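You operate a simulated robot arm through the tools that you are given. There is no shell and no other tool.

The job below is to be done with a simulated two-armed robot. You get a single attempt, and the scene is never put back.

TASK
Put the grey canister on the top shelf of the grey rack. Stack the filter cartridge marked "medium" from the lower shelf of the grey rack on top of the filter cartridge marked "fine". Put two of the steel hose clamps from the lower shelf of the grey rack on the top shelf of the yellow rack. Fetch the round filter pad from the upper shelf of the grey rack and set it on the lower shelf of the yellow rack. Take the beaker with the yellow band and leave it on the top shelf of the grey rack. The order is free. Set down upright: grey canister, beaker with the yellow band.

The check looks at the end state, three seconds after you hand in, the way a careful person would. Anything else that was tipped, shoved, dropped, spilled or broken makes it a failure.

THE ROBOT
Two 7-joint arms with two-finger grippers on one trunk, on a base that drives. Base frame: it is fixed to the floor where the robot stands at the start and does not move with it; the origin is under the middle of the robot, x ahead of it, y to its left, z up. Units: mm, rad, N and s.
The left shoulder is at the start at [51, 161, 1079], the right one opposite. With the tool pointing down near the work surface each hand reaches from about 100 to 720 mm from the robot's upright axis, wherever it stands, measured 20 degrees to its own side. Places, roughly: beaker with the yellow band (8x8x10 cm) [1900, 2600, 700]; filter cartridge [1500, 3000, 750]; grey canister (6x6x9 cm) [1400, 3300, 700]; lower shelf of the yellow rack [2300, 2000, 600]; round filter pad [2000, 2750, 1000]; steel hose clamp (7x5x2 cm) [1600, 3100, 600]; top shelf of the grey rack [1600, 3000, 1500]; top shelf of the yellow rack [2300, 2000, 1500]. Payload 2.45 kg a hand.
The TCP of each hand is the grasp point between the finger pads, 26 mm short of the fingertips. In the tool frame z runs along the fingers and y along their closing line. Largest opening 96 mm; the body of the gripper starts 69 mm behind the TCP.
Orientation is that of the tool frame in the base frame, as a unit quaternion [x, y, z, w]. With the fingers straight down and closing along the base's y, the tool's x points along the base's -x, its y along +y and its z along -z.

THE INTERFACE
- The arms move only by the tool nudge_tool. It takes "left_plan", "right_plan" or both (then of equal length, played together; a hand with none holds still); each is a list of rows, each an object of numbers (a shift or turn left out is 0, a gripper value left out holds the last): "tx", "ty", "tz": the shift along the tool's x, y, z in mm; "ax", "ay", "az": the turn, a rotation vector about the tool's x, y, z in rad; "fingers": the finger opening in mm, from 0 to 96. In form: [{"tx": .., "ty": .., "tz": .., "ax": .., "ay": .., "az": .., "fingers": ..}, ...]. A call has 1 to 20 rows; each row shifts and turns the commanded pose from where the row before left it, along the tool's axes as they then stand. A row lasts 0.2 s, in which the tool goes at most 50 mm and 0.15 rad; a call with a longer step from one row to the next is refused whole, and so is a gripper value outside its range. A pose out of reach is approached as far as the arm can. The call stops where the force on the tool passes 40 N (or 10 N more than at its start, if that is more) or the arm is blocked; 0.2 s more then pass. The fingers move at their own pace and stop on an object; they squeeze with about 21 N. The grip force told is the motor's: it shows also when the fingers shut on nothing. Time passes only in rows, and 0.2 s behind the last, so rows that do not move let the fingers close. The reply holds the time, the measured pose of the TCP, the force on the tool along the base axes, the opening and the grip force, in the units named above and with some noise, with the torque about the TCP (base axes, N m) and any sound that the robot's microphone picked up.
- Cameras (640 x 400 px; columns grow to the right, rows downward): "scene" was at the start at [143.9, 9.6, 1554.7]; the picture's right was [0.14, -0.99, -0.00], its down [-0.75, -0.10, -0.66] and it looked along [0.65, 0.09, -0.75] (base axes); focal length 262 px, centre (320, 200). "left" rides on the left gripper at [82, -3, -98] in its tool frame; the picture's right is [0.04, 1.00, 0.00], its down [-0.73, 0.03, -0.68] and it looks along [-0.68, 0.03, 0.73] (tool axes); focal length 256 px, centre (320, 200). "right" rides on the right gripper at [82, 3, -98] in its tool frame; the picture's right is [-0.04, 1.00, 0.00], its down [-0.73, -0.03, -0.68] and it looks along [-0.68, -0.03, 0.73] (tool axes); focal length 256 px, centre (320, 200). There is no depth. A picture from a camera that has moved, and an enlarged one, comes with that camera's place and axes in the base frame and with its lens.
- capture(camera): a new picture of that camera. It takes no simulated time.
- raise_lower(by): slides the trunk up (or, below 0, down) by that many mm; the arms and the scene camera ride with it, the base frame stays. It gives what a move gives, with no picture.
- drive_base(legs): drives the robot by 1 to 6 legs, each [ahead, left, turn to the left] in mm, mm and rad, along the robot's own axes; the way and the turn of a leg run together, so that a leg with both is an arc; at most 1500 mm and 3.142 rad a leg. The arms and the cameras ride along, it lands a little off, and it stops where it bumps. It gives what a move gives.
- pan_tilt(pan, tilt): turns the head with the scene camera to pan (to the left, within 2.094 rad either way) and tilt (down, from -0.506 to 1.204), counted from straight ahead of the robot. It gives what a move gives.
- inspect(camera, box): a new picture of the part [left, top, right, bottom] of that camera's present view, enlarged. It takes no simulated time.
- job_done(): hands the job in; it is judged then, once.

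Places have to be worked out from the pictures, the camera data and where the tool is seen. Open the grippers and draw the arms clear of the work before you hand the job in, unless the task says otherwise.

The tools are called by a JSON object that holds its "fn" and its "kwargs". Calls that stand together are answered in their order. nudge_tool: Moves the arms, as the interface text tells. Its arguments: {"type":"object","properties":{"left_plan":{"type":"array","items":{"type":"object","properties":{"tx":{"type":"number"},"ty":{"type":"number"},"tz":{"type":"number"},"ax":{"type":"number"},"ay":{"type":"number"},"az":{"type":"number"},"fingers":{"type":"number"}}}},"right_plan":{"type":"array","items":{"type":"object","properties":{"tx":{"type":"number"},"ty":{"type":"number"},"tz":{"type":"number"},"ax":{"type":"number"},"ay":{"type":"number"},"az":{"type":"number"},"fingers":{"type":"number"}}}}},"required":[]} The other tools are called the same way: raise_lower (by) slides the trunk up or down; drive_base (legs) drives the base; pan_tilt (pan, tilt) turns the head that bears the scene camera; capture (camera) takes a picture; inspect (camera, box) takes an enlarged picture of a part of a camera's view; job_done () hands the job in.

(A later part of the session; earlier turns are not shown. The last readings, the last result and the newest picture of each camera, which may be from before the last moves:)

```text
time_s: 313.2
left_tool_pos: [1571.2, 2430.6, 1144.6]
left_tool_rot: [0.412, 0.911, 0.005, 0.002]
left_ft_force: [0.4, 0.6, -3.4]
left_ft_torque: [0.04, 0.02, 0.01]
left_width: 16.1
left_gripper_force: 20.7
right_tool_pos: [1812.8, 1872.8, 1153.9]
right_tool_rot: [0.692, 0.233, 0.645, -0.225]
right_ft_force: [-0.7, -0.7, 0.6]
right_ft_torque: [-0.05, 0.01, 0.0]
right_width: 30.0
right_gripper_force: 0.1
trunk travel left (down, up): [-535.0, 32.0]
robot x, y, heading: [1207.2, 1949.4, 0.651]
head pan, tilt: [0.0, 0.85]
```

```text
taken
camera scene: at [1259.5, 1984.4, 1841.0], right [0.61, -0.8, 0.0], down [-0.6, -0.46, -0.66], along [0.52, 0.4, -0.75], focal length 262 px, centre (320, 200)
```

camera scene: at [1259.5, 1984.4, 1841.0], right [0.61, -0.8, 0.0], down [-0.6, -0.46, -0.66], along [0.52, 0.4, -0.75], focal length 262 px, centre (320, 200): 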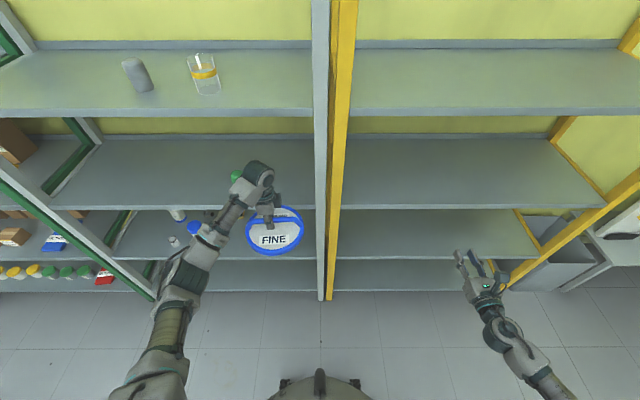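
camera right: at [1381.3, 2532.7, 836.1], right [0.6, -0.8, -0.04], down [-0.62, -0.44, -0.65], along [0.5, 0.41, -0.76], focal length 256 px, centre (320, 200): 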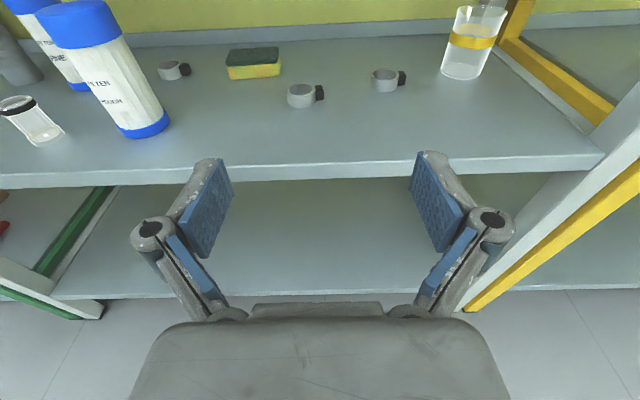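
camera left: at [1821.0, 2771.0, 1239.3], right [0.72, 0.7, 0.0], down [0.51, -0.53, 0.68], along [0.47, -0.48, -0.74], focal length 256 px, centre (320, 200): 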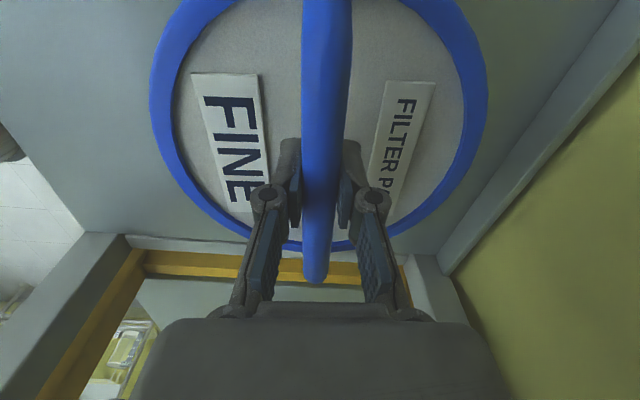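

The pad is out and the green can still stands. I'll lower the trunk, then move right along the racks to the yellow rack.

{"fn": "raise_lower", "kwargs": {"by": -385}}

{"fn": "nudge_tool", "kwargs": {"left_plan": [{"tz": 8}, {"tz": 12}, {"tz": 12}, {"tz": 6}, {}, {}, {}]}}

{"fn": "drive_base", "kwargs": {"legs": [[-60, 0, 0], [0, -623, 0.003]]}}

{"fn": "nudge_tool", "kwargs": {"left_plan": [{}, {}, {}, {}, {}, {}, {}, {}, {}, {}, {}, {}, {}, {}, {}]}}

{"fn": "pan_tilt", "kwargs": {"pan": 0.0, "tilt": 0.85}}

{"fn": "capture", "kwargs": {"camera": "scene"}}

```text
time_s: 316.9
left_tool_pos: [1572.2, 2430.9, 759.9]
left_tool_rot: [0.412, 0.911, 0.004, 0.001]
left_ft_force: [0.1, -0.5, -2.6]
left_ft_torque: [0.0, 0.01, -0.04]
left_width: 16.5
left_gripper_force: 21.4
right_tool_pos: [1813.4, 1873.3, 769.3]
right_tool_rot: [0.692, 0.233, 0.645, -0.225]
right_ft_force: [-0.4, -0.1, -1.0]
right_ft_torque: [0.01, 0.01, 0.01]
right_width: 29.7
right_gripper_force: 0.1
trunk travel left (down, up): [-150.0, 417.0]
robot x, y, heading: [1209.8, 1949.3, 0.646]
head pan, tilt: [0.0, 0.85]
```

```text
time_s: 318.5
left_tool_pos: [1571.5, 2431.9, 721.9]
left_tool_rot: [0.412, 0.911, 0.004, 0.001]
left_ft_force: [-1.1, 0.2, -1.8]
left_ft_torque: [0.04, 0.01, 0.0]
left_width: 16.3
left_gripper_force: 20.6
right_tool_pos: [1813.0, 1873.0, 769.6]
right_tool_rot: [0.693, 0.233, 0.644, -0.226]
right_ft_force: [0.2, 0.6, -0.1]
right_ft_torque: [0.01, -0.03, 0.0]
right_width: 30.1
right_gripper_force: 0.1
trunk travel left (down, up): [-150.0, 417.0]
robot x, y, heading: [1208.7, 1950.1, 0.647]
head pan, tilt: [0.0, 0.85]
```

```text
time_s: 322.6
left_tool_pos: [1897.5, 1901.3, 722.5]
left_tool_rot: [0.415, 0.91, 0.003, 0.003]
left_ft_force: [-0.9, 0.7, -2.7]
left_ft_torque: [-0.01, 0.0, 0.01]
left_width: 16.5
left_gripper_force: 21.3
right_tool_pos: [2135.1, 1342.0, 771.4]
right_tool_rot: [0.692, 0.233, 0.646, -0.222]
right_ft_force: [-0.6, -0.3, 0.3]
right_ft_torque: [-0.03, 0.01, -0.03]
right_width: 29.9
right_gripper_force: 0.0
trunk travel left (down, up): [-150.0, 417.0]
robot x, y, heading: [1532.1, 1421.0, 0.641]
head pan, tilt: [0.0, 0.85]
```

```text
time_s: 325.8
left_tool_pos: [1897.8, 1897.3, 724.4]
left_tool_rot: [0.415, 0.91, 0.006, 0.002]
left_ft_force: [0.0, -0.5, -3.2]
left_ft_torque: [0.02, 0.01, 0.01]
left_width: 16.5
left_gripper_force: 21.1
right_tool_pos: [2134.9, 1336.4, 771.2]
right_tool_rot: [0.692, 0.229, 0.648, -0.222]
right_ft_force: [-0.9, -0.4, -0.3]
right_ft_torque: [-0.02, 0.04, -0.01]
right_width: 29.8
right_gripper_force: 0.0
trunk travel left (down, up): [-150.0, 417.0]
robot x, y, heading: [1533.6, 1422.3, 0.641]
head pan, tilt: [0.0, 0.85]
```

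```text
time_s: 326.4
left_tool_pos: [1897.9, 1897.4, 724.3]
left_tool_rot: [0.415, 0.91, 0.006, 0.003]
left_ft_force: [0.9, 0.8, -2.4]
left_ft_torque: [0.03, 0.03, 0.01]
left_width: 16.3
left_gripper_force: 20.9
right_tool_pos: [2134.4, 1337.7, 771.7]
right_tool_rot: [0.692, 0.231, 0.646, -0.224]
right_ft_force: [-0.1, 1.0, 0.2]
right_ft_torque: [-0.01, 0.02, 0.01]
right_width: 30.2
right_gripper_force: 0.0
trunk travel left (down, up): [-150.0, 417.0]
robot x, y, heading: [1532.5, 1417.8, 0.639]
head pan, tilt: [0.0, 0.85]
```

```text
taken
camera scene: at [1721.0, 1557.1, 1445.1], right [0.6, -0.8, 0.0], down [-0.6, -0.45, -0.66], along [0.53, 0.39, -0.75], focal length 262 px, centre (320, 200)
```

scene: 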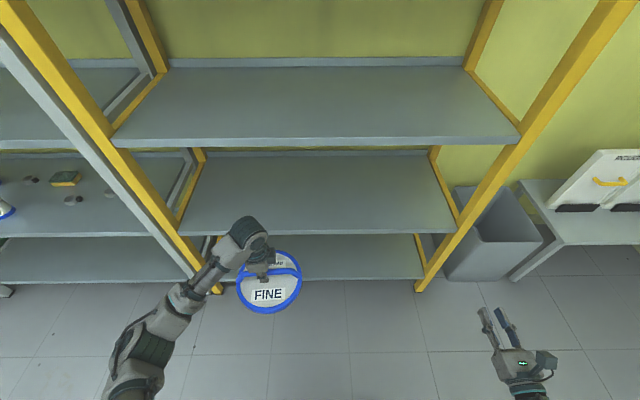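

At the yellow rack, the heading is off by about 0.013. I'll straighten and drive 355 mm in, with the pad's underside about 40 mm above the lower shelf.

{"fn": "drive_base", "kwargs": {"legs": [[0, 0, 0.013], [200, 0, 0]]}}

{"fn": "drive_base", "kwargs": {"legs": [[155, 0, 0]]}}

{"fn": "nudge_tool", "kwargs": {"left_plan": [{}, {}, {}, {}]}}

{"fn": "capture", "kwargs": {"camera": "left"}}

{"fn": "capture", "kwargs": {"camera": "scene"}}

```text
time_s: 328.3
left_tool_pos: [2053.2, 2027.3, 722.5]
left_tool_rot: [0.408, 0.913, 0.005, 0.002]
left_ft_force: [0.6, 0.3, -1.9]
left_ft_torque: [0.01, 0.05, -0.03]
left_width: 16.4
left_gripper_force: 21.7
right_tool_pos: [2298.2, 1470.9, 770.5]
right_tool_rot: [0.691, 0.235, 0.644, -0.227]
right_ft_force: [0.1, 1.0, -0.9]
right_ft_torque: [0.0, 0.0, -0.03]
right_width: 30.0
right_gripper_force: 0.0
trunk travel left (down, up): [-150.0, 417.0]
robot x, y, heading: [1693.4, 1544.0, 0.656]
head pan, tilt: [0.0, 0.85]
```

```text
time_s: 329.7
left_tool_pos: [2176.6, 2118.3, 724.2]
left_tool_rot: [0.41, 0.912, 0.007, 0.002]
left_ft_force: [0.0, -0.1, -2.6]
left_ft_torque: [0.02, 0.01, 0.01]
left_width: 16.3
left_gripper_force: 21.0
right_tool_pos: [2418.7, 1561.2, 771.2]
right_tool_rot: [0.69, 0.234, 0.646, -0.227]
right_ft_force: [0.6, 0.4, -1.1]
right_ft_torque: [-0.01, -0.03, 0.01]
right_width: 29.8
right_gripper_force: 0.0
trunk travel left (down, up): [-150.0, 417.0]
robot x, y, heading: [1814.8, 1637.6, 0.655]
head pan, tilt: [0.0, 0.85]
```

```text
time_s: 330.7
left_tool_pos: [2174.2, 2118.6, 727.9]
left_tool_rot: [0.41, 0.912, 0.009, 0.003]
left_ft_force: [0.2, -0.7, -2.6]
left_ft_torque: [-0.01, 0.04, -0.02]
left_width: 16.2
left_gripper_force: 21.5
right_tool_pos: [2417.5, 1560.4, 773.7]
right_tool_rot: [0.689, 0.233, 0.648, -0.226]
right_ft_force: [-0.2, -0.8, 0.1]
right_ft_torque: [0.01, -0.01, -0.02]
right_width: 29.9
right_gripper_force: 0.1
trunk travel left (down, up): [-150.0, 417.0]
robot x, y, heading: [1816.9, 1635.3, 0.651]
head pan, tilt: [0.0, 0.85]
```

```text
taken
camera left: at [2116.6, 2175.4, 825.4], right [0.72, 0.69, 0.02], down [0.5, -0.54, 0.68], along [0.48, -0.48, -0.73], focal length 256 px, centre (320, 200)
```

left: 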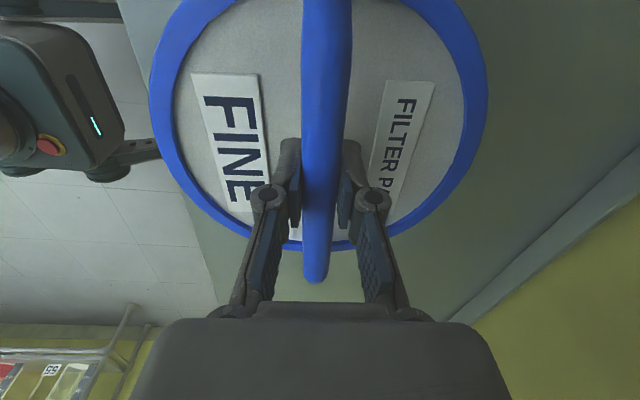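

```text
taken
camera scene: at [2004.1, 1777.4, 1445.1], right [0.61, -0.8, 0.0], down [-0.6, -0.46, -0.66], along [0.52, 0.4, -0.75], focal length 262 px, centre (320, 200)
```

scene: 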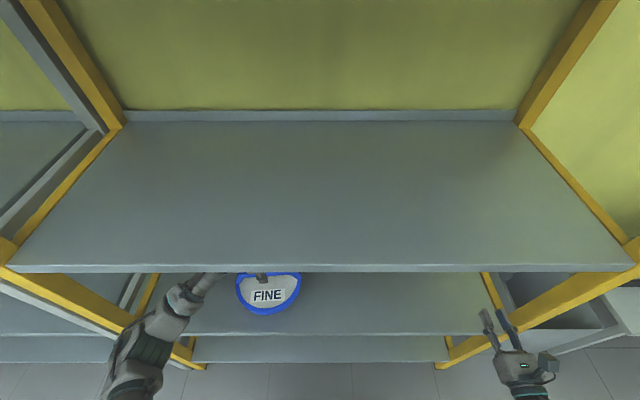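

The pad is over the yellow lower shelf, about 30 mm inside the front edge. I'll move 25 mm deeper, lower 36 mm, then find contact in small steps.

{"fn": "nudge_tool", "kwargs": {"left_plan": [{"ty": 6}, {"ty": 8}, {"ty": 7}, {"ty": 4}, {"tz": 4}, {"tz": 7}, {"tz": 7}, {"tz": 7}, {"tz": 7}, {"tz": 4}, {}, {}]}}

{"fn": "nudge_tool", "kwargs": {"left_plan": [{"tz": 2}, {"tz": 2}, {}]}}

```text
time_s: 333.3
left_tool_pos: [2193.2, 2135.4, 691.9]
left_tool_rot: [0.41, 0.912, 0.008, 0.003]
left_ft_force: [0.6, -0.7, -1.5]
left_ft_torque: [0.01, 0.03, 0.01]
left_width: 16.4
left_gripper_force: 20.8
right_tool_pos: [2416.4, 1558.9, 775.0]
right_tool_rot: [0.689, 0.234, 0.647, -0.227]
right_ft_force: [0.5, 0.7, -0.2]
right_ft_torque: [0.03, 0.01, 0.0]
right_width: 29.7
right_gripper_force: 0.1
trunk travel left (down, up): [-150.0, 417.0]
robot x, y, heading: [1818.5, 1638.4, 0.651]
head pan, tilt: [0.0, 0.85]
```

```text
time_s: 334.1
left_tool_pos: [2193.9, 2134.7, 687.9]
left_tool_rot: [0.409, 0.912, 0.008, 0.003]
left_ft_force: [0.3, 0.4, -2.6]
left_ft_torque: [0.03, 0.02, 0.01]
left_width: 16.1
left_gripper_force: 21.1
right_tool_pos: [2416.1, 1560.9, 774.6]
right_tool_rot: [0.688, 0.234, 0.648, -0.227]
right_ft_force: [0.0, -1.0, -0.6]
right_ft_torque: [0.01, 0.0, -0.01]
right_width: 29.9
right_gripper_force: 0.0
trunk travel left (down, up): [-150.0, 417.0]
robot x, y, heading: [1817.6, 1636.7, 0.649]
head pan, tilt: [0.0, 0.85]
```

{"fn": "nudge_tool", "kwargs": {"left_plan": [{"tz": 1.5}, {"tz": 1.5}, {}]}}

{"fn": "nudge_tool", "kwargs": {"left_plan": [{"tz": 1.2}, {"tz": 1.2}, {}]}}

```text
time_s: 334.9
left_tool_pos: [2192.9, 2134.6, 685.7]
left_tool_rot: [0.411, 0.912, 0.007, 0.003]
left_ft_force: [0.1, -0.6, -1.8]
left_ft_torque: [0.0, 0.01, 0.01]
left_width: 16.0
left_gripper_force: 20.5
right_tool_pos: [2417.0, 1560.7, 773.7]
right_tool_rot: [0.688, 0.234, 0.648, -0.227]
right_ft_force: [0.5, -0.3, 0.6]
right_ft_torque: [0.01, 0.04, 0.01]
right_width: 30.0
right_gripper_force: 0.0
trunk travel left (down, up): [-150.0, 417.0]
robot x, y, heading: [1816.9, 1640.4, 0.649]
head pan, tilt: [0.0, 0.85]
```

```text
time_s: 335.7
left_tool_pos: [2193.7, 2133.8, 683.2]
left_tool_rot: [0.409, 0.912, 0.008, 0.003]
left_ft_force: [0.2, 0.1, -1.8]
left_ft_torque: [-0.08, 0.08, 0.01]
left_width: 16.5
left_gripper_force: 20.7
right_tool_pos: [2416.7, 1560.4, 773.6]
right_tool_rot: [0.689, 0.234, 0.647, -0.227]
right_ft_force: [-0.4, 0.6, 0.4]
right_ft_torque: [0.02, 0.04, 0.02]
right_width: 29.7
right_gripper_force: 0.1
trunk travel left (down, up): [-150.0, 417.0]
robot x, y, heading: [1816.3, 1637.0, 0.648]
head pan, tilt: [0.0, 0.85]
```

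A slight torque is appearing, so contact is starting. A couple more small steps.

{"fn": "nudge_tool", "kwargs": {"left_plan": [{"tz": 1}, {"tz": 1}, {}]}}

{"fn": "nudge_tool", "kwargs": {"left_plan": [{"tz": 0.8}, {}]}}

```text
time_s: 336.5
left_tool_pos: [2193.4, 2134.4, 682.0]
left_tool_rot: [0.41, 0.912, 0.009, 0.004]
left_ft_force: [-0.7, 0.2, 5.5]
left_ft_torque: [0.15, 0.13, -0.06]
left_width: 16.4
left_gripper_force: 21.0
right_tool_pos: [2416.0, 1560.0, 776.0]
right_tool_rot: [0.688, 0.233, 0.648, -0.227]
right_ft_force: [-0.4, -0.3, 0.4]
right_ft_torque: [0.0, 0.01, 0.01]
right_width: 29.8
right_gripper_force: 0.1
trunk travel left (down, up): [-150.0, 417.0]
robot x, y, heading: [1814.1, 1636.5, 0.649]
head pan, tilt: [0.0, 0.85]
```

```text
time_s: 337.1
left_tool_pos: [2193.4, 2134.9, 681.3]
left_tool_rot: [0.41, 0.912, 0.01, 0.005]
left_ft_force: [0.5, 3.2, 13.2]
left_ft_torque: [0.05, 0.08, -0.06]
left_width: 16.4
left_gripper_force: 21.1
right_tool_pos: [2415.3, 1558.6, 775.0]
right_tool_rot: [0.688, 0.234, 0.648, -0.228]
right_ft_force: [-0.3, -0.1, 0.0]
right_ft_torque: [0.0, 0.03, -0.01]
right_width: 29.8
right_gripper_force: 0.0
trunk travel left (down, up): [-150.0, 417.0]
robot x, y, heading: [1817.3, 1639.5, 0.648]
head pan, tilt: [0.0, 0.85]
```

The pad is flat on the shelf. I'll open the fingers and lift the hand straight up 50 mm.

{"fn": "nudge_tool", "kwargs": {"left_plan": [{"tz": -0.8}, {"fingers": 24}, {"fingers": 40}, {}, {}]}}

{"fn": "nudge_tool", "kwargs": {"left_plan": [{"tz": -6}, {"tz": -10}, {"tz": -10}, {"tz": -10}, {"tz": -10}, {"tz": -4}, {}]}}

{"fn": "capture", "kwargs": {"camera": "left"}}

{"fn": "capture", "kwargs": {"camera": "scene"}}

```text
time_s: 338.3
left_tool_pos: [2192.4, 2134.8, 680.2]
left_tool_rot: [0.41, 0.912, 0.008, 0.003]
left_ft_force: [0.0, -0.3, 0.0]
left_ft_torque: [-0.01, -0.05, -0.02]
left_width: 40.0
left_gripper_force: 0.1
right_tool_pos: [2416.1, 1559.8, 774.7]
right_tool_rot: [0.688, 0.234, 0.648, -0.227]
right_ft_force: [-0.4, 0.2, -0.1]
right_ft_torque: [0.05, -0.02, 0.01]
right_width: 30.1
right_gripper_force: 0.0
trunk travel left (down, up): [-150.0, 417.0]
robot x, y, heading: [1817.2, 1634.6, 0.654]
head pan, tilt: [0.0, 0.85]
```

```text
time_s: 339.9
left_tool_pos: [2190.7, 2134.8, 730.8]
left_tool_rot: [0.41, 0.912, 0.008, 0.003]
left_ft_force: [-0.8, 0.3, 0.6]
left_ft_torque: [0.02, 0.02, 0.03]
left_width: 40.1
left_gripper_force: 0.0
right_tool_pos: [2416.4, 1560.2, 774.1]
right_tool_rot: [0.688, 0.234, 0.648, -0.227]
right_ft_force: [-0.2, -0.3, 0.3]
right_ft_torque: [0.01, -0.01, -0.02]
right_width: 29.7
right_gripper_force: 0.0
trunk travel left (down, up): [-150.0, 417.0]
robot x, y, heading: [1818.1, 1635.1, 0.646]
head pan, tilt: [0.0, 0.85]
```

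```text
taken
camera left: at [2134.8, 2192.1, 828.0], right [0.72, 0.69, 0.02], down [0.5, -0.54, 0.68], along [0.48, -0.48, -0.73], focal length 256 px, centre (320, 200)
```

left: 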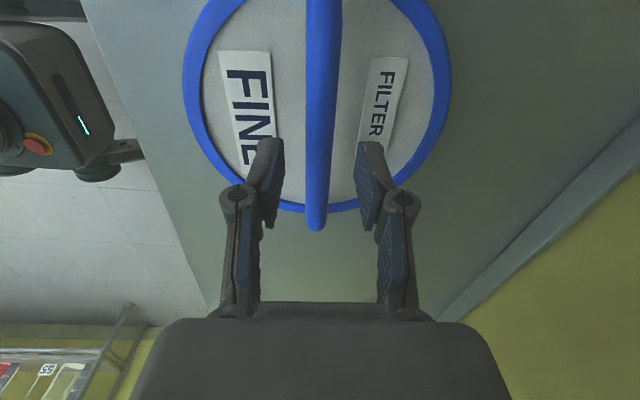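

```text
taken
camera scene: at [2004.1, 1776.9, 1445.2], right [0.61, -0.8, 0.0], down [-0.6, -0.46, -0.66], along [0.52, 0.4, -0.75], focal length 262 px, centre (320, 200)
```

scene: 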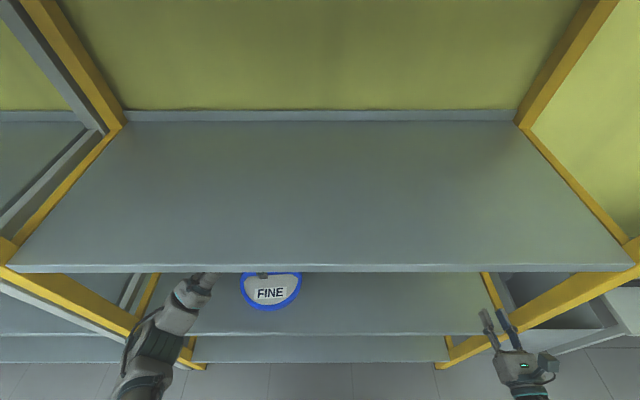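

The pad is on the yellow rack's lower shelf. Now the clamps: I'll take the one at l≈1071 with the right hand (pitched 45° down), then the one at l≈1209 with the left. First I'll back out of the yellow rack.

{"fn": "drive_base", "kwargs": {"legs": [[-300, 0, 0]]}}

{"fn": "nudge_tool", "kwargs": {"left_plan": [{"ty": -25}, {"ty": -30}, {"ty": -30}, {"ty": -30}, {"ty": -30}, {"ty": -30}, {"ty": -30}, {"ty": -25}, {}], "right_plan": [{"ay": -0.12, "ty": -20, "fingers": 96}, {"ay": -0.12, "ty": -20}, {"ay": -0.12, "ty": -20}, {"ay": -0.12, "ty": -20}, {"ay": -0.12, "ty": -20}, {"ty": -20}, {"ty": -20}, {"ty": -20}, {}]}}

{"fn": "pan_tilt", "kwargs": {"pan": 0.0, "tilt": 1.1}}

{"fn": "capture", "kwargs": {"camera": "scene"}}

```text
time_s: 342.0
left_tool_pos: [1950.8, 1951.3, 730.4]
left_tool_rot: [0.41, 0.912, 0.008, 0.004]
left_ft_force: [0.5, 0.0, 0.4]
left_ft_torque: [0.01, 0.02, -0.04]
left_width: 40.0
left_gripper_force: 0.1
right_tool_pos: [2176.3, 1376.2, 775.1]
right_tool_rot: [0.688, 0.234, 0.648, -0.227]
right_ft_force: [0.3, 0.2, -0.1]
right_ft_torque: [-0.02, 0.02, -0.01]
right_width: 30.1
right_gripper_force: 0.1
trunk travel left (down, up): [-150.0, 417.0]
robot x, y, heading: [1578.9, 1454.3, 0.649]
head pan, tilt: [0.0, 0.85]
```

```text
time_s: 344.0
left_tool_pos: [1775.8, 1795.9, 728.1]
left_tool_rot: [0.41, 0.912, 0.009, 0.005]
left_ft_force: [0.1, 0.6, -0.5]
left_ft_torque: [-0.02, -0.02, -0.01]
left_width: 39.9
left_gripper_force: 0.1
right_tool_pos: [2133.5, 1507.8, 751.2]
right_tool_rot: [0.848, 0.291, 0.417, -0.148]
right_ft_force: [-0.3, 0.4, 0.1]
right_ft_torque: [-0.01, -0.02, -0.03]
right_width: 96.2
right_gripper_force: 0.0
right hand out of reach, approached as far as the arm can: row 2, 3, 4, 5, 6, 7, 8
trunk travel left (down, up): [-150.0, 417.0]
robot x, y, heading: [1578.9, 1450.7, 0.65]
head pan, tilt: [0.0, 0.85]
```

```text
time_s: 344.7
left_tool_pos: [1777.8, 1796.2, 727.6]
left_tool_rot: [0.409, 0.912, 0.01, 0.004]
left_ft_force: [0.4, 0.2, 0.4]
left_ft_torque: [0.02, 0.03, 0.0]
left_width: 39.8
left_gripper_force: 0.0
right_tool_pos: [2133.2, 1507.7, 750.6]
right_tool_rot: [0.848, 0.291, 0.417, -0.149]
right_ft_force: [-0.5, 0.4, 0.4]
right_ft_torque: [0.01, 0.04, 0.03]
right_width: 95.9
right_gripper_force: 0.0
trunk travel left (down, up): [-150.0, 417.0]
robot x, y, heading: [1578.9, 1454.3, 0.65]
head pan, tilt: [0.0, 1.1]
```

```text
taken
camera scene: at [1751.6, 1585.2, 1427.5], right [0.61, -0.79, 0.0], down [-0.71, -0.54, -0.45], along [0.36, 0.27, -0.89], focal length 262 px, centre (320, 200)
```

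scene: 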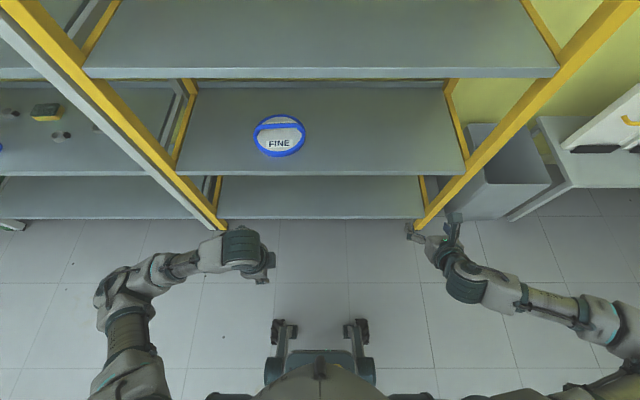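

The pad sits well on the yellow shelf. I'll drive left along the racks to the clamps and let the robot settle.

{"fn": "drive_base", "kwargs": {"legs": [[0, 1100, 0.004]]}}

{"fn": "nudge_tool", "kwargs": {"right_plan": [{"tz": 15, "tx": 10}, {"tz": 15, "tx": 10}, {"tz": 15, "tx": 10}, {"ay": -0.06}, {"ay": -0.06}, {}, {}, {}, {}, {}, {}, {}, {}, {}, {}, {}]}}

{"fn": "pan_tilt", "kwargs": {"pan": 0.0, "tilt": 0.85}}

{"fn": "capture", "kwargs": {"camera": "scene"}}

{"fn": "capture", "kwargs": {"camera": "right"}}

```text
time_s: 350.3
left_tool_pos: [1122.9, 2665.3, 728.7]
left_tool_rot: [0.415, 0.91, 0.009, 0.003]
left_ft_force: [-0.1, -0.7, 1.3]
left_ft_torque: [0.02, -0.01, -0.03]
left_width: 40.1
left_gripper_force: 0.0
right_tool_pos: [1475.6, 2373.3, 751.2]
right_tool_rot: [0.85, 0.286, 0.417, -0.146]
right_ft_force: [-0.6, 0.1, 0.5]
right_ft_torque: [0.02, 0.01, -0.04]
right_width: 96.1
right_gripper_force: 0.1
trunk travel left (down, up): [-150.0, 417.0]
robot x, y, heading: [916.2, 2327.7, 0.646]
head pan, tilt: [0.0, 1.1]
```

```text
time_s: 353.7
left_tool_pos: [1119.5, 2665.0, 729.6]
left_tool_rot: [0.415, 0.91, 0.011, 0.005]
left_ft_force: [-0.3, 0.0, -0.1]
left_ft_torque: [-0.01, 0.01, 0.01]
left_width: 39.9
left_gripper_force: 0.1
right_tool_pos: [1516.1, 2405.4, 748.7]
right_tool_rot: [0.873, 0.294, 0.368, -0.129]
right_ft_force: [0.3, 0.3, 0.3]
right_ft_torque: [-0.01, 0.01, 0.01]
right_width: 96.2
right_gripper_force: 0.1
trunk travel left (down, up): [-150.0, 417.0]
robot x, y, heading: [915.2, 2325.6, 0.641]
head pan, tilt: [0.0, 1.1]
```

```text
time_s: 354.5
left_tool_pos: [1120.4, 2664.2, 728.9]
left_tool_rot: [0.415, 0.91, 0.011, 0.004]
left_ft_force: [1.0, 0.1, 0.1]
left_ft_torque: [0.01, -0.03, -0.01]
left_width: 40.0
left_gripper_force: 0.0
right_tool_pos: [1516.8, 2405.6, 750.0]
right_tool_rot: [0.873, 0.294, 0.367, -0.129]
right_ft_force: [0.1, 0.4, 0.2]
right_ft_torque: [0.0, 0.01, 0.01]
right_width: 96.0
right_gripper_force: 0.0
trunk travel left (down, up): [-150.0, 417.0]
robot x, y, heading: [919.0, 2328.2, 0.647]
head pan, tilt: [0.0, 0.85]
```

```text
taken
camera scene: at [1106.5, 2464.7, 1445.0], right [0.6, -0.8, 0.0], down [-0.61, -0.45, -0.66], along [0.53, 0.39, -0.75], focal length 262 px, centre (320, 200)
```

scene: 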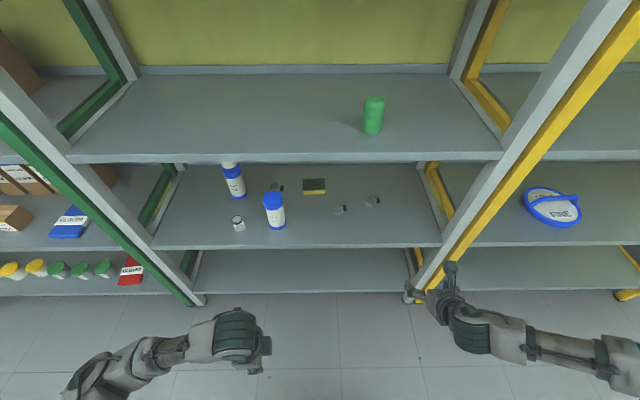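

```text
taken
camera right: at [1508.0, 2392.7, 878.0], right [0.59, -0.81, -0.04], down [-0.81, -0.58, -0.05], along [0.02, 0.06, -1.0], focal length 256 px, centre (320, 200)
```

right: 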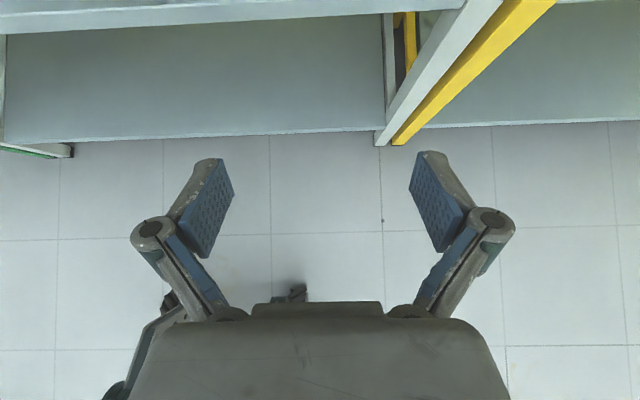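

The right hand points 45° down, level and square. I'll shift it 75 mm left to line up with the clamp, straighten the heading, and drive in 330 mm (the folded left hand stays outside the rack).

{"fn": "nudge_tool", "kwargs": {"right_plan": [{"ty": -15}, {"ty": -20}, {"ty": -20}, {"ty": -15}, {"ty": -5}, {}]}}

{"fn": "drive_base", "kwargs": {"legs": [[200, 0, 0.008]]}}

{"fn": "drive_base", "kwargs": {"legs": [[125, 0, 0]]}}

{"fn": "nudge_tool", "kwargs": {"right_plan": [{}, {}, {}, {}]}}

{"fn": "capture", "kwargs": {"camera": "right"}}

{"fn": "capture", "kwargs": {"camera": "scene"}}

```text
time_s: 355.9
left_tool_pos: [1121.3, 2663.7, 728.2]
left_tool_rot: [0.414, 0.91, 0.011, 0.006]
left_ft_force: [-0.1, 0.0, -0.1]
left_ft_torque: [0.01, -0.01, -0.03]
left_width: 40.1
left_gripper_force: 0.0
right_tool_pos: [1470.8, 2463.7, 750.6]
right_tool_rot: [0.873, 0.293, 0.367, -0.128]
right_ft_force: [0.9, 0.6, 0.0]
right_ft_torque: [-0.02, 0.02, 0.04]
right_width: 95.9
right_gripper_force: 0.1
trunk travel left (down, up): [-150.0, 417.0]
robot x, y, heading: [916.2, 2324.6, 0.639]
head pan, tilt: [0.0, 0.85]
```

```text
time_s: 357.5
left_tool_pos: [1275.3, 2786.8, 729.7]
left_tool_rot: [0.411, 0.912, 0.01, 0.005]
left_ft_force: [-0.6, -0.3, 0.7]
left_ft_torque: [0.01, 0.02, 0.01]
left_width: 40.0
left_gripper_force: 0.0
right_tool_pos: [1626.3, 2588.8, 750.1]
right_tool_rot: [0.872, 0.298, 0.366, -0.131]
right_ft_force: [0.0, -1.0, 0.4]
right_ft_torque: [0.01, 0.01, -0.05]
right_width: 96.1
right_gripper_force: 0.1
trunk travel left (down, up): [-150.0, 417.0]
robot x, y, heading: [1076.0, 2440.6, 0.65]
head pan, tilt: [0.0, 0.85]
```

```text
time_s: 358.8
left_tool_pos: [1375.9, 2859.0, 730.5]
left_tool_rot: [0.413, 0.911, 0.012, 0.005]
left_ft_force: [0.8, 1.4, -0.6]
left_ft_torque: [0.0, 0.02, 0.03]
left_width: 40.0
left_gripper_force: 0.0
right_tool_pos: [1726.4, 2661.6, 752.7]
right_tool_rot: [0.872, 0.295, 0.368, -0.13]
right_ft_force: [0.8, -0.3, 0.5]
right_ft_torque: [-0.04, 0.01, 0.0]
right_width: 95.7
right_gripper_force: 0.1
trunk travel left (down, up): [-150.0, 417.0]
robot x, y, heading: [1175.5, 2521.9, 0.649]
head pan, tilt: [0.0, 0.85]
```

```text
time_s: 359.8
left_tool_pos: [1374.2, 2858.0, 732.0]
left_tool_rot: [0.412, 0.911, 0.014, 0.008]
left_ft_force: [0.2, -0.8, -0.4]
left_ft_torque: [0.0, -0.02, -0.02]
left_width: 40.0
left_gripper_force: 0.0
right_tool_pos: [1723.5, 2659.5, 755.2]
right_tool_rot: [0.871, 0.296, 0.37, -0.131]
right_ft_force: [-0.2, 0.5, 0.3]
right_ft_torque: [0.03, 0.01, -0.01]
right_width: 96.1
right_gripper_force: 0.0
trunk travel left (down, up): [-150.0, 417.0]
robot x, y, heading: [1175.5, 2520.3, 0.646]
head pan, tilt: [0.0, 0.85]
```

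```text
taken
camera right: at [1715.2, 2646.2, 882.9], right [0.59, -0.81, -0.04], down [-0.81, -0.59, -0.06], along [0.03, 0.07, -1.0], focal length 256 px, centre (320, 200)
```

right: 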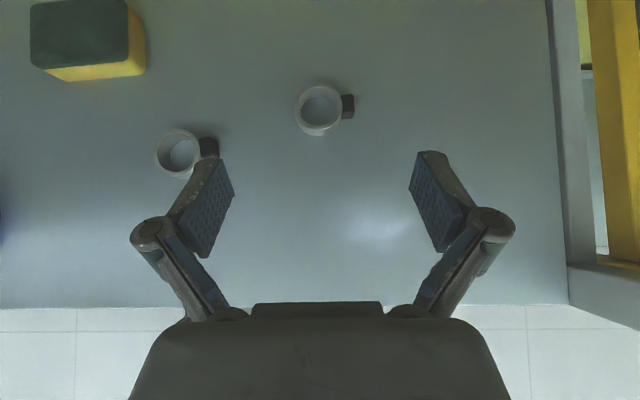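

```text
taken
camera scene: at [1364.5, 2662.5, 1445.0], right [0.6, -0.8, 0.0], down [-0.6, -0.45, -0.66], along [0.52, 0.4, -0.75], focal length 262 px, centre (320, 200)
```

scene: 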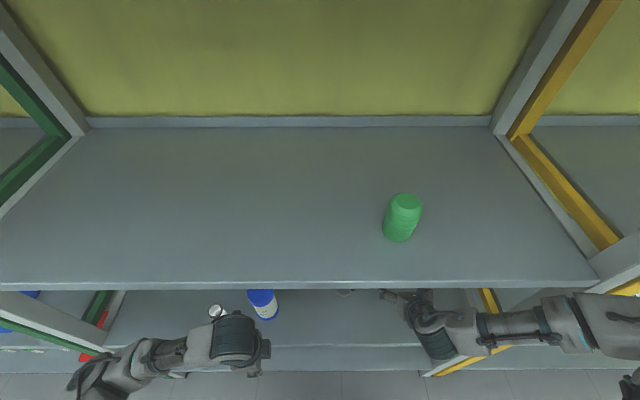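

The right forearm lies parallel to the shelf and would hit the right-hand posts if I go deeper, so I'll do both clamps with the left hand instead. I'll back out, move the right hand well outboard, and re-orient the left hand to 45° down.

{"fn": "drive_base", "kwargs": {"legs": [[-330, 0, 0]]}}

{"fn": "nudge_tool", "kwargs": {"left_plan": [{"ty": 30}, {"ty": 30}, {"ty": 30}, {"ty": 30}, {"ty": 30}, {"ty": 30}, {"az": 0.15}, {"az": 0.15}, {"az": 0.15}, {"az": 0.15}, {"az": 0.15}, {"az": 0.15}, {"az": 0.15}, {"az": 0.15}, {"az": 0.15}, {"az": 0.15}, {"az": 0.142}, {}], "right_plan": [{"ty": 20, "fingers": 30}, {"ty": 20}, {"ty": 20}, {"ty": 20}, {"ty": 20}, {"ty": 20}, {"ty": 20}, {"ty": 20}, {"ty": 20}, {"ty": 20}, {"ty": 10}, {}, {}, {}, {}, {}, {}, {}]}}

{"fn": "nudge_tool", "kwargs": {"left_plan": [{"ay": 0.13}, {"ay": 0.13}, {"ay": 0.13}, {"ay": 0.13}, {"ay": 0.13}, {"ay": 0.13}, {}]}}

{"fn": "pan_tilt", "kwargs": {"pan": 0.0, "tilt": 1.0}}

{"fn": "capture", "kwargs": {"camera": "scene"}}

```text
time_s: 362.0
left_tool_pos: [1108.1, 2658.9, 731.7]
left_tool_rot: [0.411, 0.912, 0.014, 0.008]
left_ft_force: [0.2, 0.0, 0.4]
left_ft_torque: [0.02, 0.0, 0.02]
left_width: 39.9
left_gripper_force: 0.1
right_tool_pos: [1459.9, 2460.2, 754.9]
right_tool_rot: [0.87, 0.298, 0.37, -0.131]
right_ft_force: [0.7, 0.4, -0.7]
right_ft_torque: [-0.02, -0.02, 0.0]
right_width: 95.9
right_gripper_force: 0.1
trunk travel left (down, up): [-150.0, 417.0]
robot x, y, heading: [912.7, 2319.3, 0.649]
head pan, tilt: [0.0, 0.85]
```

```text
time_s: 365.8
left_tool_pos: [1240.1, 2775.1, 739.6]
left_tool_rot: [0.947, 0.32, 0.016, -0.006]
left_ft_force: [-0.6, -0.1, -0.1]
left_ft_torque: [-0.01, -0.06, -0.02]
left_width: 40.0
left_gripper_force: 0.1
right_tool_pos: [1586.3, 2293.5, 755.0]
right_tool_rot: [0.87, 0.297, 0.371, -0.132]
right_ft_force: [-0.6, 0.3, -0.3]
right_ft_torque: [-0.02, -0.03, 0.02]
right_width: 30.1
right_gripper_force: 0.0
trunk travel left (down, up): [-150.0, 417.0]
robot x, y, heading: [914.2, 2318.0, 0.655]
head pan, tilt: [0.0, 0.85]
```

```text
time_s: 367.4
left_tool_pos: [1241.2, 2775.7, 740.1]
left_tool_rot: [0.869, 0.294, 0.376, -0.128]
left_ft_force: [0.5, 0.3, -0.6]
left_ft_torque: [0.02, -0.02, -0.03]
left_width: 40.1
left_gripper_force: 0.1
right_tool_pos: [1586.5, 2292.5, 753.5]
right_tool_rot: [0.87, 0.297, 0.371, -0.133]
right_ft_force: [0.5, 0.6, -0.4]
right_ft_torque: [0.0, 0.0, 0.0]
right_width: 30.0
right_gripper_force: 0.1
trunk travel left (down, up): [-150.0, 417.0]
robot x, y, heading: [911.0, 2320.0, 0.649]
head pan, tilt: [0.0, 0.85]
```

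```text
time_s: 368.1
left_tool_pos: [1240.3, 2776.4, 740.2]
left_tool_rot: [0.869, 0.294, 0.376, -0.128]
left_ft_force: [-0.2, 0.1, 0.1]
left_ft_torque: [-0.01, -0.02, -0.03]
left_width: 40.3
left_gripper_force: 0.0
right_tool_pos: [1586.9, 2292.9, 754.6]
right_tool_rot: [0.869, 0.297, 0.372, -0.132]
right_ft_force: [0.9, -0.9, -0.2]
right_ft_torque: [-0.02, -0.01, 0.0]
right_width: 30.0
right_gripper_force: 0.0
trunk travel left (down, up): [-150.0, 417.0]
robot x, y, heading: [913.5, 2319.4, 0.651]
head pan, tilt: [0.0, 1.0]
```

```text
taken
camera scene: at [1093.4, 2456.3, 1434.1], right [0.61, -0.8, 0.0], down [-0.67, -0.51, -0.54], along [0.43, 0.33, -0.84], focal length 262 px, centre (320, 200)
```

scene: 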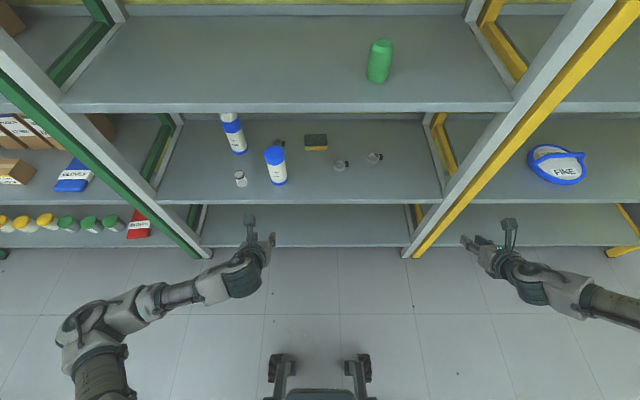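

The left hand is 45° down and in a comfortable posture. I'll yaw it +0.2 to match the clamps' axis, shift the base 245 mm right, and settle.

{"fn": "nudge_tool", "kwargs": {"left_plan": [{"ax": 0.073, "az": -0.0683, "fingers": 96}, {"ax": 0.073, "az": -0.0683}, {}]}}

{"fn": "drive_base", "kwargs": {"legs": [[0, -245, 0.003]]}}

{"fn": "nudge_tool", "kwargs": {"left_plan": [{}, {}, {}, {}, {}, {}, {}, {}, {}, {}, {}, {}]}}

{"fn": "drive_base", "kwargs": {"legs": [[270, 0, 0]]}}

{"fn": "nudge_tool", "kwargs": {"left_plan": [{}, {}, {}]}}

{"fn": "capture", "kwargs": {"camera": "left"}}

{"fn": "capture", "kwargs": {"camera": "scene"}}

```text
time_s: 368.9
left_tool_pos: [1240.4, 2775.0, 739.6]
left_tool_rot: [0.835, 0.38, 0.361, -0.166]
left_ft_force: [0.2, -0.8, 0.7]
left_ft_torque: [-0.04, 0.03, -0.01]
left_width: 96.1
left_gripper_force: 0.0
right_tool_pos: [1585.5, 2292.4, 754.6]
right_tool_rot: [0.869, 0.298, 0.371, -0.133]
right_ft_force: [-0.1, -1.0, 0.7]
right_ft_torque: [-0.04, -0.02, -0.03]
right_width: 29.8
right_gripper_force: 0.0
trunk travel left (down, up): [-150.0, 417.0]
robot x, y, heading: [911.1, 2319.8, 0.655]
head pan, tilt: [0.0, 1.0]
```

```text
time_s: 370.6
left_tool_pos: [1380.9, 2592.2, 738.9]
left_tool_rot: [0.835, 0.383, 0.362, -0.16]
left_ft_force: [-0.2, 1.2, -0.1]
left_ft_torque: [-0.05, -0.08, -0.03]
left_width: 96.3
left_gripper_force: 0.1
right_tool_pos: [1726.1, 2110.9, 760.3]
right_tool_rot: [0.868, 0.302, 0.373, -0.129]
right_ft_force: [0.0, 1.4, 0.5]
right_ft_torque: [-0.05, 0.01, -0.01]
right_width: 29.9
right_gripper_force: 0.2
trunk travel left (down, up): [-150.0, 417.0]
robot x, y, heading: [1061.5, 2127.8, 0.647]
head pan, tilt: [0.0, 1.0]
```

```text
time_s: 373.2
left_tool_pos: [1380.7, 2587.9, 741.4]
left_tool_rot: [0.834, 0.382, 0.363, -0.165]
left_ft_force: [0.1, -0.2, -0.1]
left_ft_torque: [-0.02, 0.0, -0.04]
left_width: 95.9
left_gripper_force: 0.0
right_tool_pos: [1727.8, 2105.6, 757.3]
right_tool_rot: [0.868, 0.301, 0.373, -0.132]
right_ft_force: [-0.1, 0.1, 0.3]
right_ft_torque: [0.0, -0.02, 0.01]
right_width: 29.8
right_gripper_force: 0.1
trunk travel left (down, up): [-150.0, 417.0]
robot x, y, heading: [1056.9, 2129.0, 0.648]
head pan, tilt: [0.0, 1.0]
```

```text
time_s: 375.2
left_tool_pos: [1601.9, 2753.8, 741.4]
left_tool_rot: [0.835, 0.381, 0.362, -0.165]
left_ft_force: [-0.7, 1.1, -0.4]
left_ft_torque: [0.02, -0.02, -0.01]
left_width: 96.2
left_gripper_force: 0.1
right_tool_pos: [1948.9, 2272.5, 757.3]
right_tool_rot: [0.868, 0.299, 0.373, -0.132]
right_ft_force: [-0.2, 0.9, -0.4]
right_ft_torque: [0.03, -0.01, 0.04]
right_width: 29.6
right_gripper_force: 0.1
trunk travel left (down, up): [-150.0, 417.0]
robot x, y, heading: [1277.9, 2298.8, 0.653]
head pan, tilt: [0.0, 1.0]
```

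```text
time_s: 376.0
left_tool_pos: [1599.2, 2753.0, 744.3]
left_tool_rot: [0.834, 0.381, 0.364, -0.165]
left_ft_force: [-0.4, 0.2, -0.1]
left_ft_torque: [-0.03, -0.02, 0.01]
left_width: 96.0
left_gripper_force: 0.1
right_tool_pos: [1945.3, 2269.2, 760.7]
right_tool_rot: [0.868, 0.3, 0.374, -0.132]
right_ft_force: [-0.4, 0.1, -0.4]
right_ft_torque: [0.0, 0.01, 0.0]
right_width: 29.9
right_gripper_force: 0.1
trunk travel left (down, up): [-150.0, 417.0]
robot x, y, heading: [1277.0, 2296.3, 0.653]
head pan, tilt: [0.0, 1.0]
```

```text
taken
camera left: at [1586.1, 2742.4, 870.1], right [0.77, -0.63, 0.03], down [-0.63, -0.77, -0.08], along [0.07, 0.04, -1.0], focal length 256 px, centre (320, 200)
```

left: 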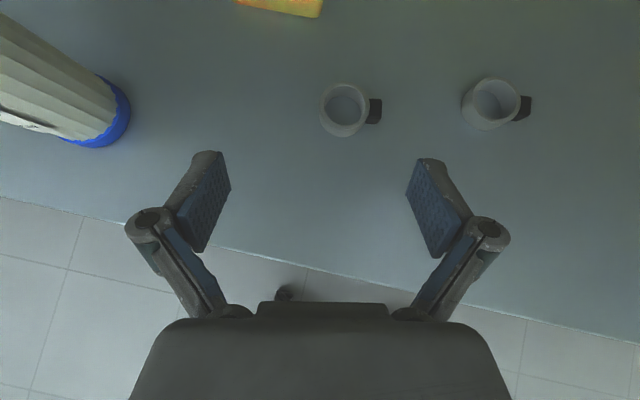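

```text
taken
camera scene: at [1458.4, 2433.4, 1434.0], right [0.61, -0.79, 0.0], down [-0.67, -0.51, -0.54], along [0.43, 0.33, -0.84], focal length 262 px, centre (320, 200)
```

scene: 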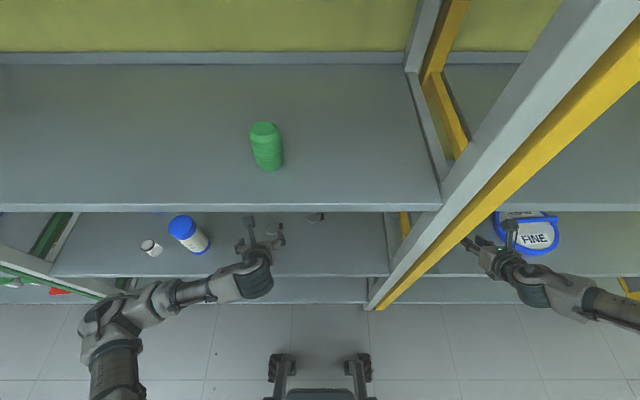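

Both clamps are clearly visible and their axes match the fingers' closing line. Clamp A is 88 mm ahead and 26–31 mm right. I'll drive 60 mm closer and look again.

{"fn": "drive_base", "kwargs": {"legs": [[60, 0, 0]]}}

{"fn": "nudge_tool", "kwargs": {"left_plan": [{}, {}, {}, {}]}}

{"fn": "capture", "kwargs": {"camera": "left"}}

```text
time_s: 376.9
left_tool_pos: [1646.1, 2789.5, 742.0]
left_tool_rot: [0.834, 0.382, 0.362, -0.166]
left_ft_force: [0.5, -0.3, 1.2]
left_ft_torque: [0.02, -0.03, 0.0]
left_width: 96.2
left_gripper_force: 0.0
right_tool_pos: [1992.7, 2306.9, 758.9]
right_tool_rot: [0.868, 0.3, 0.373, -0.132]
right_ft_force: [-0.1, 0.2, -0.4]
right_ft_torque: [0.01, -0.01, 0.0]
right_width: 29.9
right_gripper_force: 0.0
trunk travel left (down, up): [-150.0, 417.0]
robot x, y, heading: [1322.3, 2330.6, 0.653]
head pan, tilt: [0.0, 1.0]
```

```text
time_s: 377.9
left_tool_pos: [1642.4, 2787.0, 746.2]
left_tool_rot: [0.833, 0.382, 0.365, -0.166]
left_ft_force: [-0.2, -0.3, -0.9]
left_ft_torque: [-0.03, -0.02, -0.01]
left_width: 96.2
left_gripper_force: 0.1
right_tool_pos: [1989.3, 2305.1, 761.9]
right_tool_rot: [0.867, 0.299, 0.376, -0.133]
right_ft_force: [0.3, 0.4, 0.0]
right_ft_torque: [-0.03, 0.01, 0.04]
right_width: 29.9
right_gripper_force: 0.0
trunk travel left (down, up): [-150.0, 417.0]
robot x, y, heading: [1324.6, 2332.0, 0.655]
head pan, tilt: [0.0, 1.0]
```

```text
taken
camera left: at [1629.9, 2776.8, 871.6], right [0.77, -0.63, 0.03], down [-0.63, -0.77, -0.08], along [0.07, 0.04, -1.0], focal length 256 px, centre (320, 200)
```

left: 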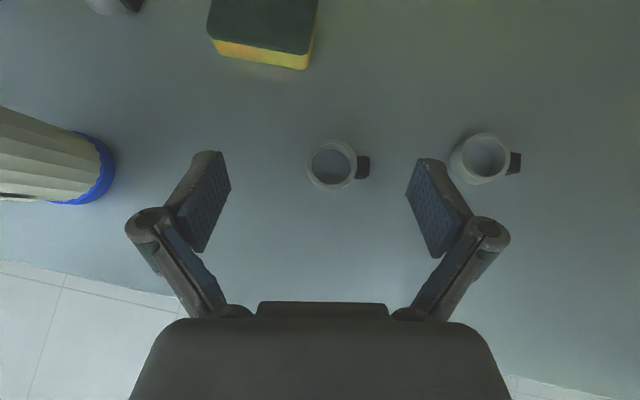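

Clamp A spans y −11…+51, at 34 mm ahead. I'll centre over its long axis and descend 75 mm vertically, then check.

{"fn": "nudge_tool", "kwargs": {"left_plan": [{"tx": 8.15, "ty": 10, "tz": 8.8}, {"tx": 8.15, "ty": 10, "tz": 8.8}, {}, {"tx": -8, "tz": 7.4}, {"tx": -11, "tz": 10.2}, {"tx": -11, "tz": 10.2}, {"tx": -11, "tz": 10.2}, {"tx": -9, "tz": 8.3}, {"tx": -5, "tz": 4.7}, {}, {}]}}

{"fn": "capture", "kwargs": {"camera": "left"}}

```text
time_s: 380.4
left_tool_pos: [1673.6, 2792.5, 670.2]
left_tool_rot: [0.833, 0.381, 0.365, -0.166]
left_ft_force: [-0.8, -0.3, -0.1]
left_ft_torque: [0.0, 0.0, -0.02]
left_width: 96.1
left_gripper_force: 0.1
right_tool_pos: [1990.1, 2305.5, 761.9]
right_tool_rot: [0.867, 0.299, 0.376, -0.132]
right_ft_force: [0.2, -0.6, -0.2]
right_ft_torque: [-0.02, -0.03, 0.0]
right_width: 29.9
right_gripper_force: 0.2
trunk travel left (down, up): [-150.0, 417.0]
robot x, y, heading: [1325.1, 2328.4, 0.651]
head pan, tilt: [0.0, 1.0]
```

```text
taken
camera left: at [1661.3, 2782.3, 796.6], right [0.77, -0.63, 0.03], down [-0.63, -0.77, -0.08], along [0.07, 0.04, -1.0], focal length 256 px, centre (320, 200)
```

left: 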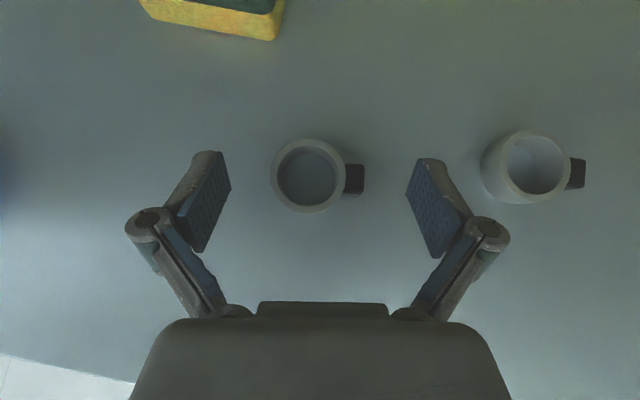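

The clamp is centred between the fingers and at the right depth. I'll lower the last 16 mm and close.

{"fn": "nudge_tool", "kwargs": {"left_plan": [{"tx": -4, "tz": 3.7}, {"tx": -4, "tz": 3.7}, {"tx": -3.7, "tz": 3.4}, {}]}}

{"fn": "nudge_tool", "kwargs": {"left_plan": [{"fingers": 70}, {"fingers": 40}, {}, {}, {}]}}

{"fn": "capture", "kwargs": {"camera": "left"}}

```text
time_s: 381.4
left_tool_pos: [1674.2, 2791.7, 654.7]
left_tool_rot: [0.833, 0.382, 0.364, -0.166]
left_ft_force: [-0.5, -0.8, 0.1]
left_ft_torque: [0.03, 0.01, 0.0]
left_width: 96.3
left_gripper_force: 0.1
right_tool_pos: [1990.5, 2304.5, 762.0]
right_tool_rot: [0.867, 0.299, 0.376, -0.133]
right_ft_force: [-0.2, -0.2, 0.5]
right_ft_torque: [0.0, 0.02, 0.02]
right_width: 30.2
right_gripper_force: 0.0
trunk travel left (down, up): [-150.0, 417.0]
robot x, y, heading: [1324.4, 2333.7, 0.655]
head pan, tilt: [0.0, 1.0]
```

```text
time_s: 382.6
left_tool_pos: [1675.5, 2792.8, 654.8]
left_tool_rot: [0.833, 0.382, 0.364, -0.166]
left_ft_force: [0.7, -0.3, 0.5]
left_ft_torque: [0.04, 0.01, 0.01]
left_width: 59.4
left_gripper_force: 20.6
right_tool_pos: [1990.1, 2305.4, 761.1]
right_tool_rot: [0.867, 0.299, 0.376, -0.132]
right_ft_force: [0.6, 0.0, -0.4]
right_ft_torque: [0.01, 0.0, 0.03]
right_width: 30.1
right_gripper_force: 0.1
trunk travel left (down, up): [-150.0, 417.0]
robot x, y, heading: [1322.6, 2334.8, 0.648]
head pan, tilt: [0.0, 1.0]
```

```text
taken
camera left: at [1661.1, 2782.0, 781.1], right [0.77, -0.63, 0.03], down [-0.63, -0.77, -0.08], along [0.07, 0.04, -1.0], focal length 256 px, centre (320, 200)
```

left: 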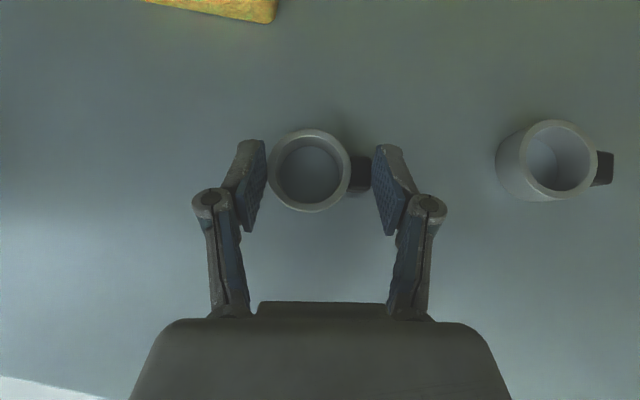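

Clamp A is gripped across its long axis (59.4 mm). I'll lift it 60 mm slowly.

{"fn": "nudge_tool", "kwargs": {"left_plan": [{"tx": 2.2, "tz": -2}, {"tx": 4.4, "tz": -4.1}, {"tx": 5.9, "tz": -5.4}, {"tx": 5.9, "tz": -5.4}, {"tx": 5.9, "tz": -5.4}, {"tx": 5.9, "tz": -5.4}, {"tx": 5.9, "tz": -5.4}, {"tx": 4.4, "tz": -4.1}, {"tx": 3, "tz": -2.8}, {}, {}]}}

{"fn": "capture", "kwargs": {"camera": "left"}}

```text
time_s: 384.9
left_tool_pos: [1673.7, 2791.5, 712.9]
left_tool_rot: [0.833, 0.381, 0.366, -0.166]
left_ft_force: [0.0, -0.1, -0.5]
left_ft_torque: [-0.01, 0.03, -0.02]
left_width: 59.3
left_gripper_force: 20.6
right_tool_pos: [1989.7, 2305.9, 760.4]
right_tool_rot: [0.867, 0.299, 0.376, -0.133]
right_ft_force: [0.8, -0.3, 0.1]
right_ft_torque: [0.06, 0.01, -0.01]
right_width: 30.0
right_gripper_force: 0.1
trunk travel left (down, up): [-150.0, 417.0]
robot x, y, heading: [1323.0, 2333.9, 0.653]
head pan, tilt: [0.0, 1.0]
```

```text
taken
camera left: at [1661.4, 2782.1, 839.8], right [0.77, -0.63, 0.03], down [-0.63, -0.77, -0.08], along [0.07, 0.04, -1.0], focal length 256 px, centre (320, 200)
```

left: 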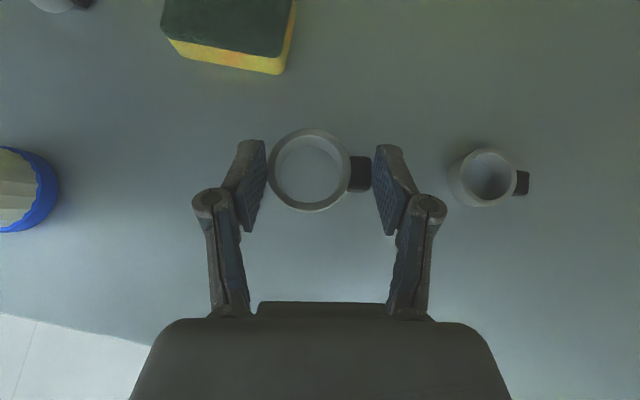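

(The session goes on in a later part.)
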